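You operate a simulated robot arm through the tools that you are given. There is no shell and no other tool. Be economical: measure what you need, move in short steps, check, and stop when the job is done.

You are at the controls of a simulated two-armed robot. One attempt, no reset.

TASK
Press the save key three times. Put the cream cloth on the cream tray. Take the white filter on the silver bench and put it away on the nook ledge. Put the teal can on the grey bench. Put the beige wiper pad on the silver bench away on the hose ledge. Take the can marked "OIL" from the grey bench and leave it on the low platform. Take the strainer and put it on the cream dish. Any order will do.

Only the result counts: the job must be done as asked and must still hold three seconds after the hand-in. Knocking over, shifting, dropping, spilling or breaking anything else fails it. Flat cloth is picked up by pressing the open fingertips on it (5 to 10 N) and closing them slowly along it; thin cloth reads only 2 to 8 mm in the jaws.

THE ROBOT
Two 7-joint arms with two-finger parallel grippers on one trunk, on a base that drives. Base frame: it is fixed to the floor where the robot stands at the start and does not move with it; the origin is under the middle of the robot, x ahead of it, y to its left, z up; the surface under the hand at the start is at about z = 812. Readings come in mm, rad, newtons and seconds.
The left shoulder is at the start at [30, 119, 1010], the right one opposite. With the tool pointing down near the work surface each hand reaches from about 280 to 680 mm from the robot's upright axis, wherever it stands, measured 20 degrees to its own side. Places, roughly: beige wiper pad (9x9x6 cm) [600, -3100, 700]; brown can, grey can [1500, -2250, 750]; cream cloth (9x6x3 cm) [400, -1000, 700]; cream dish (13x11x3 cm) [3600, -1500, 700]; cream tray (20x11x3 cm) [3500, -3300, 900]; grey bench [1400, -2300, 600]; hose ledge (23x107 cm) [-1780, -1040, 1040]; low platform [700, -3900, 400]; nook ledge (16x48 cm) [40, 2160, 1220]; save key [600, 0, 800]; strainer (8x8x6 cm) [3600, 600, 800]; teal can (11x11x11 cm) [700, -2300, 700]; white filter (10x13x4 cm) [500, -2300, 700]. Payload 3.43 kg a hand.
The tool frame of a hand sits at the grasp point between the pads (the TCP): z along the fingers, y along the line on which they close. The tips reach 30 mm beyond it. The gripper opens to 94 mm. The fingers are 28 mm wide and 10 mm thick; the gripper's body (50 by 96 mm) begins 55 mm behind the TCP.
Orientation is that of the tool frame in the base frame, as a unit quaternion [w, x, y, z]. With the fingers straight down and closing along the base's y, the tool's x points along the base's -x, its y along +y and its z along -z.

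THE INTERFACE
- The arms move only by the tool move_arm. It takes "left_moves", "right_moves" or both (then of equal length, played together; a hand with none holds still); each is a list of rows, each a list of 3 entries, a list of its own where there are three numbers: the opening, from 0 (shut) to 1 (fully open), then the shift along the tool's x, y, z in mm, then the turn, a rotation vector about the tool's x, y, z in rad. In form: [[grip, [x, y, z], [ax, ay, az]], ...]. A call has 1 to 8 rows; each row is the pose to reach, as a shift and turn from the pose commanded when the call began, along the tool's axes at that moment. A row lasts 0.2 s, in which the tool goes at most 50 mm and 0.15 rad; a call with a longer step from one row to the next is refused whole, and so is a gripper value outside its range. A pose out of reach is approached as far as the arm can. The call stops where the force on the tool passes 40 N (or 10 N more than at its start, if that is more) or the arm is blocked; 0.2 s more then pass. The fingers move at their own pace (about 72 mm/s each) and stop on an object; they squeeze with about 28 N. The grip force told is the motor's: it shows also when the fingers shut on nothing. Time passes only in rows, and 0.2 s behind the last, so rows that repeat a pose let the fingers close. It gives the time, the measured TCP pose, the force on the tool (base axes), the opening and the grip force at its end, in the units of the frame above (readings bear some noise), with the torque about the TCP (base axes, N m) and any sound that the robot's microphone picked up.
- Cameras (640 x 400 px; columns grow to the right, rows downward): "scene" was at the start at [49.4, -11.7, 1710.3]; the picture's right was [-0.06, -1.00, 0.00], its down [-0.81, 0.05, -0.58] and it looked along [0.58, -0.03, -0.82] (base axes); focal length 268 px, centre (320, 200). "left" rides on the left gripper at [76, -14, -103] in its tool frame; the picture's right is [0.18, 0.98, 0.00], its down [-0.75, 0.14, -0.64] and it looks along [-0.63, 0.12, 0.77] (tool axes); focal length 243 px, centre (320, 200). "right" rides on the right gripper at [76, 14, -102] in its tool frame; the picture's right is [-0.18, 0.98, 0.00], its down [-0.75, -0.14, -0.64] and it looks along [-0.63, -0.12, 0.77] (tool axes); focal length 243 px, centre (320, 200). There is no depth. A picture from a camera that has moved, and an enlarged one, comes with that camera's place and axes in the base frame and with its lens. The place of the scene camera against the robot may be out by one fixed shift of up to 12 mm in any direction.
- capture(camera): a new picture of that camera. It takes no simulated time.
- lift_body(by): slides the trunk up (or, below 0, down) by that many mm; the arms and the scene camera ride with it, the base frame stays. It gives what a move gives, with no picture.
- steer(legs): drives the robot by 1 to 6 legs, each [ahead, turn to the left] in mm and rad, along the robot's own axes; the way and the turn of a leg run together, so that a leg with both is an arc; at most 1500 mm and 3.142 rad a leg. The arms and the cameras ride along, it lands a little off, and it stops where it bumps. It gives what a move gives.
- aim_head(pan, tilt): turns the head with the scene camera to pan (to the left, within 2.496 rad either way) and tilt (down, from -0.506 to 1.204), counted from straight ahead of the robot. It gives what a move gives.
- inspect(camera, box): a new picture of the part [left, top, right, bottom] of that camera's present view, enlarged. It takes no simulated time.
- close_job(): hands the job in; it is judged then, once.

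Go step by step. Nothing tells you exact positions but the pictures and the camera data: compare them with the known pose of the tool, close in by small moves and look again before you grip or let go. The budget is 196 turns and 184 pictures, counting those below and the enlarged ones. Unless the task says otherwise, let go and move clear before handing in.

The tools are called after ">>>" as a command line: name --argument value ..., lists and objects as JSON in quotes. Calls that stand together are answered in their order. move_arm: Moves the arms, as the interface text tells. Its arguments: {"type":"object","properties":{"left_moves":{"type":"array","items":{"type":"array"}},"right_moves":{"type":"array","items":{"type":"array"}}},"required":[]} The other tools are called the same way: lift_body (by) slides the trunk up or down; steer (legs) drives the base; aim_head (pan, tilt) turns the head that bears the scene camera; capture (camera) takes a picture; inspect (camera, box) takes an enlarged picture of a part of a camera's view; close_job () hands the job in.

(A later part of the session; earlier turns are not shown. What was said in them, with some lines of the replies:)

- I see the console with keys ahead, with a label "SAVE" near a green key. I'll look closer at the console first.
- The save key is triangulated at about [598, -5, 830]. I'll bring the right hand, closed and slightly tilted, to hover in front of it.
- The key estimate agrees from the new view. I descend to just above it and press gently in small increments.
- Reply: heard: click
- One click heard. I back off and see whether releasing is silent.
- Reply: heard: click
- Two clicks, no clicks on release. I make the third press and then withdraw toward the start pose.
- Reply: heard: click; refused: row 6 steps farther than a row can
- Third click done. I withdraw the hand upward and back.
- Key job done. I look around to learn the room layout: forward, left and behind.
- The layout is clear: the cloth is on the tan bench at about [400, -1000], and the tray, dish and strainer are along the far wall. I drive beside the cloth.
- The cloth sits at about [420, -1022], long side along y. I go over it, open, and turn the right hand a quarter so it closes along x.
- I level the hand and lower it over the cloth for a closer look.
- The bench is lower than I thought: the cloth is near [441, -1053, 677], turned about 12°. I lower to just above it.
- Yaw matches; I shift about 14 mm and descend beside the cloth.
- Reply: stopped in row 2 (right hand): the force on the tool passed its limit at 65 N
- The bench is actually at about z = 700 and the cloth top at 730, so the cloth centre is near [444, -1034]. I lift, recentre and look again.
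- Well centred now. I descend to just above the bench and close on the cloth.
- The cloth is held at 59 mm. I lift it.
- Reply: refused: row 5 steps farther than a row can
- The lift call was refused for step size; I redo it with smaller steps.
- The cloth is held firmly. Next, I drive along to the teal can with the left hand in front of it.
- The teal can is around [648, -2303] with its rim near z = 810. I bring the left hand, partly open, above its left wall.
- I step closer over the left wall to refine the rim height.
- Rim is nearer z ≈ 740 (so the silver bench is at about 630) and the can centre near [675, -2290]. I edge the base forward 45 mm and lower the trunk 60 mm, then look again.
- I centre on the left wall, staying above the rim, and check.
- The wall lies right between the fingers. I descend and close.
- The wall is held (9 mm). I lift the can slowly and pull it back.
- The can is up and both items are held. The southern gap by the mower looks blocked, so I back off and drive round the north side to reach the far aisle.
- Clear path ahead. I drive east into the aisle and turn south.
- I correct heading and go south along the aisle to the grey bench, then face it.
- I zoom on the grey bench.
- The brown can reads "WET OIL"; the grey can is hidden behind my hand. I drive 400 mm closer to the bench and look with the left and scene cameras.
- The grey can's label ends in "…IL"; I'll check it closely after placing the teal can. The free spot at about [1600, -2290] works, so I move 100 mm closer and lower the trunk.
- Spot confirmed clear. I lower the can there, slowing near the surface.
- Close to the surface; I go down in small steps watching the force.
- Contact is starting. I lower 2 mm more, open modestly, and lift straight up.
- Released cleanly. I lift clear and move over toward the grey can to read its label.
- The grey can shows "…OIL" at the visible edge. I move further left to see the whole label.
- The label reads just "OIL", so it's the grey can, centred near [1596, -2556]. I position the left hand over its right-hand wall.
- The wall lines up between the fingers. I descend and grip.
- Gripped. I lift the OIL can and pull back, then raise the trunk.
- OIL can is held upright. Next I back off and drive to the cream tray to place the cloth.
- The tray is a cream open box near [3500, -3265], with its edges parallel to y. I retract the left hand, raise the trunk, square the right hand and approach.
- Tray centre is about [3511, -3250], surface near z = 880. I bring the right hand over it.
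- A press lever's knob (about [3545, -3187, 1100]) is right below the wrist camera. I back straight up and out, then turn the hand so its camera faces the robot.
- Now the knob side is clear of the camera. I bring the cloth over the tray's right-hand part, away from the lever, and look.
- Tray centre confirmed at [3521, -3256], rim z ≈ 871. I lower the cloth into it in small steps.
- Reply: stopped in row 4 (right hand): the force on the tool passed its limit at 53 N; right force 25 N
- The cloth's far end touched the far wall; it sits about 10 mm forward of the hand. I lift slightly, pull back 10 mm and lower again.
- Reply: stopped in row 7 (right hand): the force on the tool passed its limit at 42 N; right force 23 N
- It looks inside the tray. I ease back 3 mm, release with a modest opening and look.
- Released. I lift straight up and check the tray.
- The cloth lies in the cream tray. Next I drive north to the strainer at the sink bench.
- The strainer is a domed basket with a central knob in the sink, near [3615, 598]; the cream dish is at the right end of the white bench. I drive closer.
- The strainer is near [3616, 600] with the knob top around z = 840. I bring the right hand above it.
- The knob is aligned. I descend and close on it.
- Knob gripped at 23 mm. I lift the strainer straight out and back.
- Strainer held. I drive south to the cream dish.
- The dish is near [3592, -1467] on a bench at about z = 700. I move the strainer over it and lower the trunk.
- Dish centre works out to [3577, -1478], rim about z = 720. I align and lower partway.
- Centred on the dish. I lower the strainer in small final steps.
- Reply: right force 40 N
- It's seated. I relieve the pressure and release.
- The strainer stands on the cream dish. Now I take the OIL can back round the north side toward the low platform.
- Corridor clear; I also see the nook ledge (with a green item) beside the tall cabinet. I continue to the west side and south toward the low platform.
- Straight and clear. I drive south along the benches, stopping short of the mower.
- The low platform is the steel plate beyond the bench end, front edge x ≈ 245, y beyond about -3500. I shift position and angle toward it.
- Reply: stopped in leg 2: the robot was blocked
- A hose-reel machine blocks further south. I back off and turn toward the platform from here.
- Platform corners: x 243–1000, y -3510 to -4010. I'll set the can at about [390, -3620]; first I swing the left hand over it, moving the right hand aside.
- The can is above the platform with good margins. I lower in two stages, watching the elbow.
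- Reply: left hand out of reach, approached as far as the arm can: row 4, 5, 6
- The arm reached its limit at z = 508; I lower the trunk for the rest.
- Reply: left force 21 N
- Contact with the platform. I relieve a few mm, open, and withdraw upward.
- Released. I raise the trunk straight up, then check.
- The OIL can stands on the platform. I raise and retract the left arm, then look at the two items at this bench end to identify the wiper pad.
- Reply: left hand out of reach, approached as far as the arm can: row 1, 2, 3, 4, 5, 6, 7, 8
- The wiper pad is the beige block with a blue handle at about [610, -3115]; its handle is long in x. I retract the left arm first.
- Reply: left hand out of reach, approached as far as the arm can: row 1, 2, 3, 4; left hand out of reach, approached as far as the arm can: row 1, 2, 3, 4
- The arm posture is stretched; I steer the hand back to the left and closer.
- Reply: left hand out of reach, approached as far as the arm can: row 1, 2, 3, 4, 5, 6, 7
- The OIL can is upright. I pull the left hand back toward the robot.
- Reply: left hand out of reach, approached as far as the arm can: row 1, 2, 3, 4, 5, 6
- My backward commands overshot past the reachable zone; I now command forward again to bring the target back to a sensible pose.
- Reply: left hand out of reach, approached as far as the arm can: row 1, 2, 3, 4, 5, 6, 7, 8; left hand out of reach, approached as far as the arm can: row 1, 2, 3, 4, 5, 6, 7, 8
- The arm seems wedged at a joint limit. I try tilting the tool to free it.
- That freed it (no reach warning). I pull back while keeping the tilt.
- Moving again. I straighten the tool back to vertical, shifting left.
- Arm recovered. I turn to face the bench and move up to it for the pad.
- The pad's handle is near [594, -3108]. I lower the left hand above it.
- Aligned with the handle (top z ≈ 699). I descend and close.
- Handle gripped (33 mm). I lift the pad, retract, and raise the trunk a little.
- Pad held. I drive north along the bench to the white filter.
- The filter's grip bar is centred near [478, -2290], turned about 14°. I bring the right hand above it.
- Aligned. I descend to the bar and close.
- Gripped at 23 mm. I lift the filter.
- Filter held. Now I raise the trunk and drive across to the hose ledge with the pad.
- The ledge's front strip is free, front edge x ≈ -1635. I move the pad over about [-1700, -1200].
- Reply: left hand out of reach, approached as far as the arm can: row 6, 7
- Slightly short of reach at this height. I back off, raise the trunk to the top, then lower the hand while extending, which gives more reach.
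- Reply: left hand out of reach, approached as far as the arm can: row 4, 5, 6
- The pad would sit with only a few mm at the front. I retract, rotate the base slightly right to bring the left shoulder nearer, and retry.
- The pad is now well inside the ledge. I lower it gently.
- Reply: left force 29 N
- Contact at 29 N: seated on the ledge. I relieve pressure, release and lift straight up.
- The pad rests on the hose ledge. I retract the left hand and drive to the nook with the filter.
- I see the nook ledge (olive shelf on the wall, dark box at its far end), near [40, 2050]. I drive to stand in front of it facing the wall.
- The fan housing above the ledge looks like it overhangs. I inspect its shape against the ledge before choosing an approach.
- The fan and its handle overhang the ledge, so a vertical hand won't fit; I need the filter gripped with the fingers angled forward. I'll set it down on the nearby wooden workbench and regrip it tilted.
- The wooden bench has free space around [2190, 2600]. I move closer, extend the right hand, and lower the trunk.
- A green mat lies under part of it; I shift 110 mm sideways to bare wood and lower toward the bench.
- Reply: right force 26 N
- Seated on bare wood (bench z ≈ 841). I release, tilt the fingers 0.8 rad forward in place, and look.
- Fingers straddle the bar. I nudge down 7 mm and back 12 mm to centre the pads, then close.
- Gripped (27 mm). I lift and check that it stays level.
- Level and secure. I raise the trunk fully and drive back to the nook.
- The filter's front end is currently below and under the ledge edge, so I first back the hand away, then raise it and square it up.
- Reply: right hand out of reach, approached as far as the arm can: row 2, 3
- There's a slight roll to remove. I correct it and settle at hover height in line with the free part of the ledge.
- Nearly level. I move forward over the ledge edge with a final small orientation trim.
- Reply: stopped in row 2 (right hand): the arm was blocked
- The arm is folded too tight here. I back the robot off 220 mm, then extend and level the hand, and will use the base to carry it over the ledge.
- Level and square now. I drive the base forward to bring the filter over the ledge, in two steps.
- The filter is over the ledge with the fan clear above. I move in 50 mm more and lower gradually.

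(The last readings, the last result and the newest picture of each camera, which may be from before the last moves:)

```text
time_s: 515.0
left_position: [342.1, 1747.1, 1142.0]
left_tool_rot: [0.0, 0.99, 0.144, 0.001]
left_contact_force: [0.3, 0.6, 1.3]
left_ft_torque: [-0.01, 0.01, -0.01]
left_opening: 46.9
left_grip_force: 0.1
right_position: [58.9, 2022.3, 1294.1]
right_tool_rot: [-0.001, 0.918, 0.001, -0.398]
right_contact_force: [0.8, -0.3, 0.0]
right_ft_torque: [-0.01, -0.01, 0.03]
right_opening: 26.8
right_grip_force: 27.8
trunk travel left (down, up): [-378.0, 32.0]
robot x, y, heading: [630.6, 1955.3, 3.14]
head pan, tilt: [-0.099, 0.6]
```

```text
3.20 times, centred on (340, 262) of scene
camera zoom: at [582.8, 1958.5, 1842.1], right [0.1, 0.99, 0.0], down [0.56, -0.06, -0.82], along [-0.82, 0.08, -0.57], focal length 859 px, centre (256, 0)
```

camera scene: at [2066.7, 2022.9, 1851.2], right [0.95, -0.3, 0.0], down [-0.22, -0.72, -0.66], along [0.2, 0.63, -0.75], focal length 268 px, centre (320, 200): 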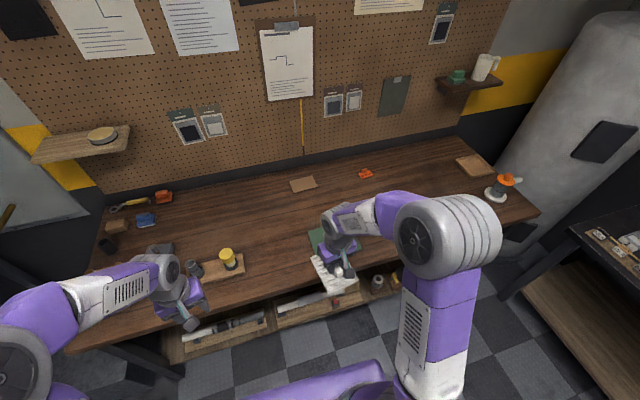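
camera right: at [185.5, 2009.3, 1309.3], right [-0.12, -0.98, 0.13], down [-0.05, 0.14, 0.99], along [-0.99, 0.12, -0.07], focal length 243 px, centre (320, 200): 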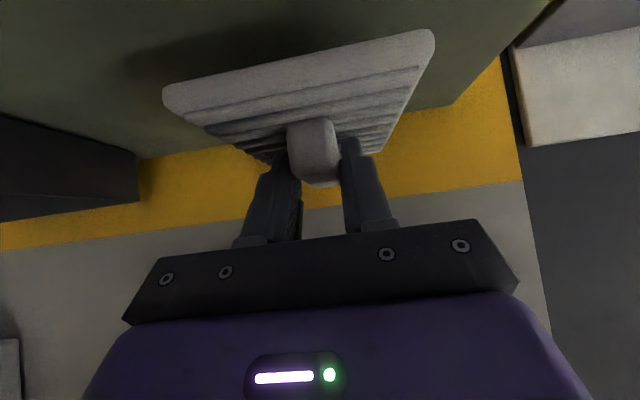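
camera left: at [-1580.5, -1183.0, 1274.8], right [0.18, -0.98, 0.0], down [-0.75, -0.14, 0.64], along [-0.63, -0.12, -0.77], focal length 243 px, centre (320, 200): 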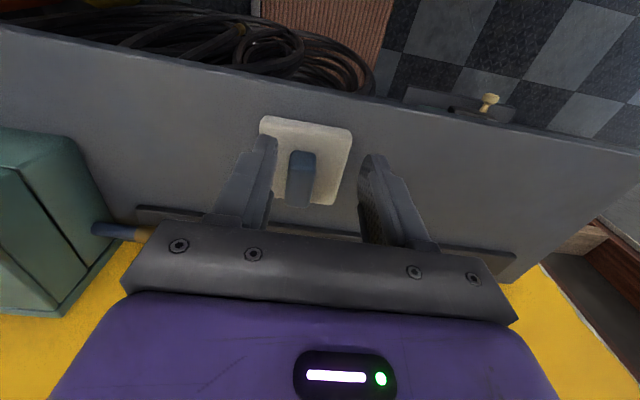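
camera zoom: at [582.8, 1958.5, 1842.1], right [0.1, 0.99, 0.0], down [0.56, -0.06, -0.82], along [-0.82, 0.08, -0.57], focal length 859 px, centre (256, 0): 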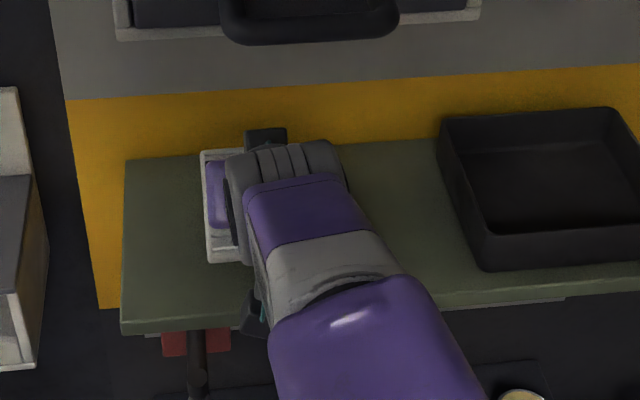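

Filter spans x ≈ -13 to 117 on a ledge from -46 to 135: good. I lower by the trunk in small steps.

>>> lift_body --by -12

>>> lift_body --by -5

>>> lift_body --by -4

```text
time_s: 515.6
left_position: [341.8, 1747.0, 1131.6]
left_tool_rot: [0.0, 0.99, 0.144, 0.001]
left_contact_force: [0.1, 1.2, 0.0]
left_ft_torque: [-0.04, 0.02, 0.01]
left_opening: 46.8
left_grip_force: 0.1
right_position: [58.9, 2022.0, 1282.7]
right_tool_rot: [-0.002, 0.918, 0.0, -0.398]
right_contact_force: [0.3, 1.2, 0.1]
right_ft_torque: [-0.04, -0.01, 0.03]
right_opening: 27.2
right_grip_force: 27.9
trunk travel left (down, up): [-366.0, 44.0]
robot x, y, heading: [632.7, 1961.1, 3.14]
head pan, tilt: [-0.099, 0.6]
```

```text
time_s: 516.1
left_position: [341.6, 1747.1, 1125.0]
left_tool_rot: [0.0, 0.989, 0.145, 0.001]
left_contact_force: [0.6, -0.5, 0.2]
left_ft_torque: [-0.02, 0.0, 0.03]
left_opening: 47.0
left_grip_force: 0.1
right_position: [58.9, 2021.8, 1276.9]
right_tool_rot: [0.0, 0.918, 0.001, -0.397]
right_contact_force: [0.5, -0.2, 0.1]
right_ft_torque: [-0.04, -0.02, 0.05]
right_opening: 27.2
right_grip_force: 28.6
trunk travel left (down, up): [-361.0, 49.0]
robot x, y, heading: [634.0, 1953.4, 3.146]
head pan, tilt: [-0.099, 0.6]
```

```text
time_s: 516.6
left_position: [342.0, 1746.9, 1120.6]
left_tool_rot: [0.0, 0.99, 0.144, 0.002]
left_contact_force: [-0.1, 0.6, -0.5]
left_ft_torque: [-0.02, 0.02, -0.01]
left_opening: 47.0
left_grip_force: 0.0
right_position: [58.3, 2022.0, 1272.5]
right_tool_rot: [-0.001, 0.918, 0.002, -0.397]
right_contact_force: [-0.3, -0.5, -0.6]
right_ft_torque: [-0.01, -0.01, -0.01]
right_opening: 26.6
right_grip_force: 28.2
trunk travel left (down, up): [-357.0, 53.0]
robot x, y, heading: [632.9, 1961.2, 3.144]
head pan, tilt: [-0.099, 0.6]
```

>>> lift_body --by -4

>>> lift_body --by -4

>>> capture --camera "right"

```text
time_s: 517.2
left_position: [341.5, 1746.3, 1117.4]
left_tool_rot: [-0.001, 0.99, 0.145, 0.002]
left_contact_force: [0.7, 0.0, -0.5]
left_ft_torque: [-0.03, 0.01, 0.0]
left_opening: 47.2
left_grip_force: 0.1
right_position: [58.9, 2022.5, 1268.7]
right_tool_rot: [-0.001, 0.918, 0.001, -0.397]
right_contact_force: [0.3, -1.1, -0.4]
right_ft_torque: [0.0, 0.0, -0.01]
right_opening: 26.9
right_grip_force: 27.7
trunk travel left (down, up): [-353.0, 57.0]
robot x, y, heading: [631.6, 1957.9, 3.137]
head pan, tilt: [-0.099, 0.6]
```

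```text
time_s: 517.7
left_position: [341.8, 1746.3, 1113.8]
left_tool_rot: [-0.001, 0.99, 0.144, 0.002]
left_contact_force: [-0.6, -0.5, 0.2]
left_ft_torque: [0.0, 0.01, -0.02]
left_opening: 46.8
left_grip_force: 0.0
right_position: [59.5, 2023.0, 1264.4]
right_tool_rot: [-0.001, 0.917, 0.001, -0.398]
right_contact_force: [0.3, -0.7, -0.6]
right_ft_torque: [-0.02, -0.01, -0.01]
right_opening: 27.1
right_grip_force: 28.3
trunk travel left (down, up): [-349.0, 61.0]
robot x, y, heading: [633.2, 1954.1, 3.139]
head pan, tilt: [-0.099, 0.6]
```

```text
12 pictures are left
camera right: at [185.8, 2009.2, 1280.3], right [-0.12, -0.98, 0.13], down [-0.05, 0.14, 0.99], along [-0.99, 0.12, -0.06], focal length 243 px, centre (320, 200)
```

right: 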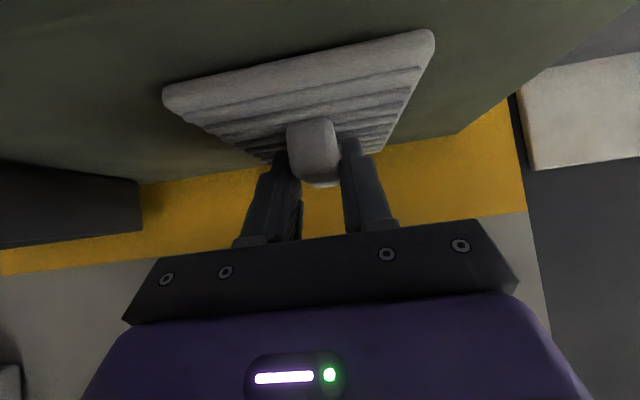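

>>> lift_body --by -6

>>> lift_body --by -5

>>> lift_body --by -5

```text
time_s: 518.3
left_position: [344.3, 1746.4, 1108.1]
left_tool_rot: [0.0, 0.99, 0.144, 0.002]
left_contact_force: [-0.4, 0.3, 0.2]
left_ft_torque: [-0.01, 0.03, 0.0]
left_opening: 47.1
left_grip_force: 0.1
right_position: [59.1, 2022.8, 1262.5]
right_tool_rot: [0.001, 0.916, 0.002, -0.401]
right_contact_force: [-2.0, 1.4, 19.7]
right_ft_torque: [0.0, -0.11, 0.01]
right_opening: 27.0
right_grip_force: 27.9
trunk travel left (down, up): [-343.0, 67.0]
robot x, y, heading: [632.8, 1958.1, 3.144]
head pan, tilt: [-0.099, 0.6]
```

```text
time_s: 518.8
left_position: [344.0, 1745.9, 1104.2]
left_tool_rot: [0.0, 0.989, 0.145, 0.0]
left_contact_force: [-0.2, 0.3, -0.6]
left_ft_torque: [0.0, 0.0, -0.04]
left_opening: 47.2
left_grip_force: 0.1
right_position: [59.6, 2021.3, 1259.9]
right_tool_rot: [0.001, 0.914, 0.001, -0.405]
right_contact_force: [-1.2, 4.1, 36.8]
right_ft_torque: [0.07, -0.16, 0.0]
right_opening: 26.8
right_grip_force: 28.7
trunk travel left (down, up): [-338.0, 72.0]
robot x, y, heading: [634.7, 1958.4, 3.143]
head pan, tilt: [-0.099, 0.6]
```

```text
time_s: 519.2
left_position: [342.4, 1745.9, 1097.7]
left_tool_rot: [-0.001, 0.99, 0.144, 0.001]
left_contact_force: [-0.4, -0.4, 0.2]
left_ft_torque: [-0.01, -0.05, 0.01]
left_opening: 47.0
left_grip_force: 0.0
right_position: [55.7, 2021.7, 1260.5]
right_tool_rot: [0.002, 0.912, 0.002, -0.409]
right_contact_force: [6.6, 1.0, 16.3]
right_ft_torque: [0.12, -0.67, 0.02]
right_opening: 27.1
right_grip_force: 28.2
trunk travel left (down, up): [-335.0, 75.0]
robot x, y, heading: [634.7, 1956.2, 3.136]
head pan, tilt: [-0.099, 0.6]
stopped: the force on the tool passed its limit at 50 N (the readings are from after the stop); the commanded pose is now the measured one
```

Seated (contact at TCP ≈ 1262). I ease up 2 mm, open the fingers, and check.

>>> lift_body --by 2

>>> move_arm --right_moves '[[0.3, [0, 0, 0], [0, 0, 0]], [0.5, [0, 0, 0], [0, 0, 0]], [0.55, [0, 0, 0], [0, 0, 0]]]'

>>> capture --camera "right"

```text
time_s: 519.7
left_position: [342.0, 1746.0, 1100.5]
left_tool_rot: [0.0, 0.989, 0.145, 0.001]
left_contact_force: [-0.6, -0.1, -0.1]
left_ft_torque: [-0.01, -0.02, -0.01]
left_opening: 47.0
left_grip_force: 0.1
right_position: [55.2, 2020.5, 1259.7]
right_tool_rot: [0.001, 0.913, 0.001, -0.407]
right_contact_force: [-1.6, -0.3, 6.6]
right_ft_torque: [-0.09, 0.59, 0.05]
right_opening: 27.2
right_grip_force: 28.0
trunk travel left (down, up): [-337.0, 73.0]
robot x, y, heading: [631.2, 1958.0, 3.144]
head pan, tilt: [-0.099, 0.6]
```

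```text
time_s: 520.5
left_position: [341.9, 1746.6, 1101.9]
left_tool_rot: [0.0, 0.99, 0.144, 0.0]
left_contact_force: [-0.1, -0.2, 0.5]
left_ft_torque: [0.01, 0.01, 0.01]
left_opening: 46.8
left_grip_force: 0.0
right_position: [56.5, 2021.5, 1260.0]
right_tool_rot: [0.001, 0.914, 0.002, -0.406]
right_contact_force: [0.5, -2.3, 8.8]
right_ft_torque: [0.0, 0.08, 0.06]
right_opening: 49.0
right_grip_force: 0.0
trunk travel left (down, up): [-337.0, 73.0]
robot x, y, heading: [631.1, 1958.0, 3.142]
head pan, tilt: [-0.099, 0.6]
```

```text
11 pictures are left
camera right: at [183.4, 2008.2, 1273.3], right [-0.12, -0.98, 0.14], down [-0.03, 0.14, 0.99], along [-0.99, 0.11, -0.04], focal length 243 px, centre (320, 200)
```

right: 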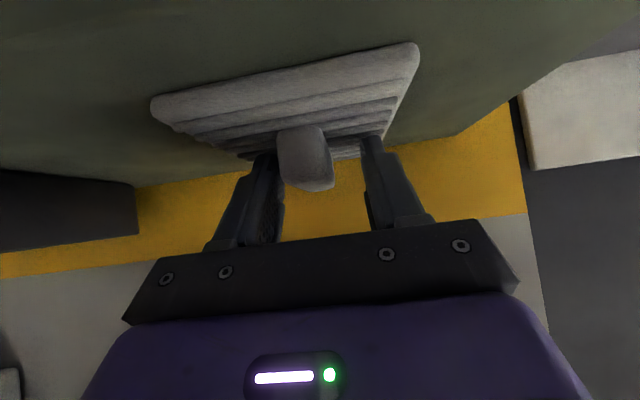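

Released with the filter flat on the ledge. I rise straight up, then back the robot away.

>>> lift_body --by 45

>>> capture --camera "right"

>>> steer --legs '[[-300, 0]]'

>>> inspect --camera "scene" --box '[220, 140, 420, 265]'

```text
time_s: 521.4
left_position: [342.0, 1747.0, 1146.1]
left_tool_rot: [0.0, 0.99, 0.144, 0.002]
left_contact_force: [0.9, 1.2, 0.3]
left_ft_torque: [-0.02, 0.01, -0.02]
left_opening: 47.0
left_grip_force: 0.1
right_position: [55.2, 2021.2, 1303.5]
right_tool_rot: [0.001, 0.914, 0.001, -0.406]
right_contact_force: [-0.2, 0.1, 0.3]
right_ft_torque: [0.01, 0.01, 0.01]
right_opening: 51.6
right_grip_force: 0.1
trunk travel left (down, up): [-382.0, 28.0]
robot x, y, heading: [635.9, 1956.3, 3.136]
head pan, tilt: [-0.099, 0.6]
```

```text
10 pictures are left
camera right: at [182.3, 2009.0, 1317.6], right [-0.12, -0.98, 0.14], down [-0.03, 0.14, 0.99], along [-0.99, 0.11, -0.05], focal length 243 px, centre (320, 200)
```

right: 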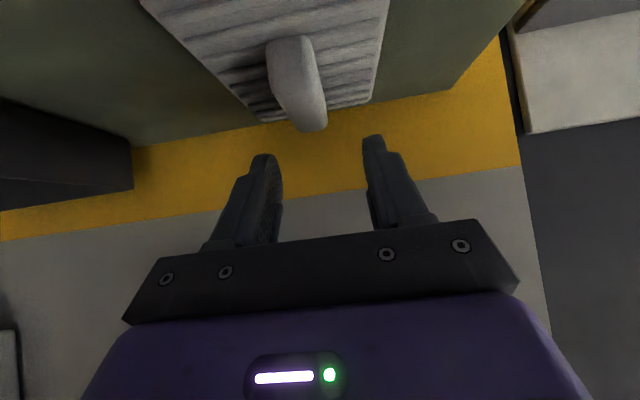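

```text
time_s: 523.4
left_position: [639.0, 1745.1, 1145.6]
left_tool_rot: [-0.001, 0.99, 0.144, 0.002]
left_contact_force: [0.4, 0.1, 0.0]
left_ft_torque: [-0.02, 0.0, 0.02]
left_opening: 46.8
left_grip_force: 0.0
right_position: [352.1, 2021.2, 1303.8]
right_tool_rot: [0.0, 0.914, 0.0, -0.406]
right_contact_force: [-0.7, 0.4, -0.4]
right_ft_torque: [-0.01, 0.0, 0.01]
right_opening: 51.8
right_grip_force: 0.1
trunk travel left (down, up): [-382.0, 28.0]
robot x, y, heading: [927.9, 1956.3, 3.138]
head pan, tilt: [-0.099, 0.6]
```

```text
3.20 times, centred on (320, 202) of scene
camera zoom: at [879.4, 1957.9, 1846.4], right [0.1, 0.99, 0.0], down [0.56, -0.06, -0.82], along [-0.82, 0.08, -0.57], focal length 859 px, centre (320, 192)
```

zoom: 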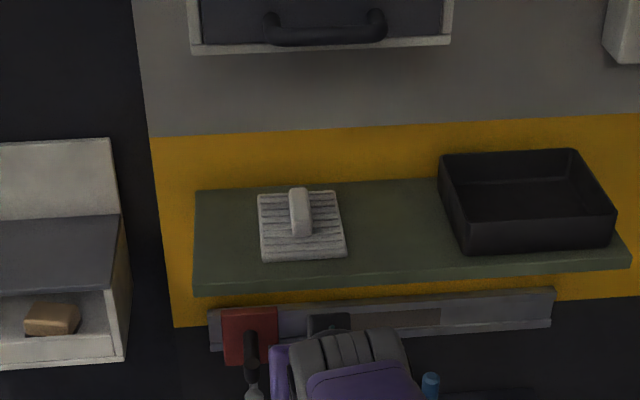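

The filter lies flat on the nook ledge, so all seven items are done and both hands are empty and clear. I hand in.

>>> close_job

```text
The job is handed in.
```

The save key was pressed three times, with a click each time. All six items were moved to their places and seen there after release, and I handed the job in with both hands empty and clear.

The base was stopped once by the hose-reel machine near the low platform. I saw no sign that the machine had moved, but I did not check it closely.
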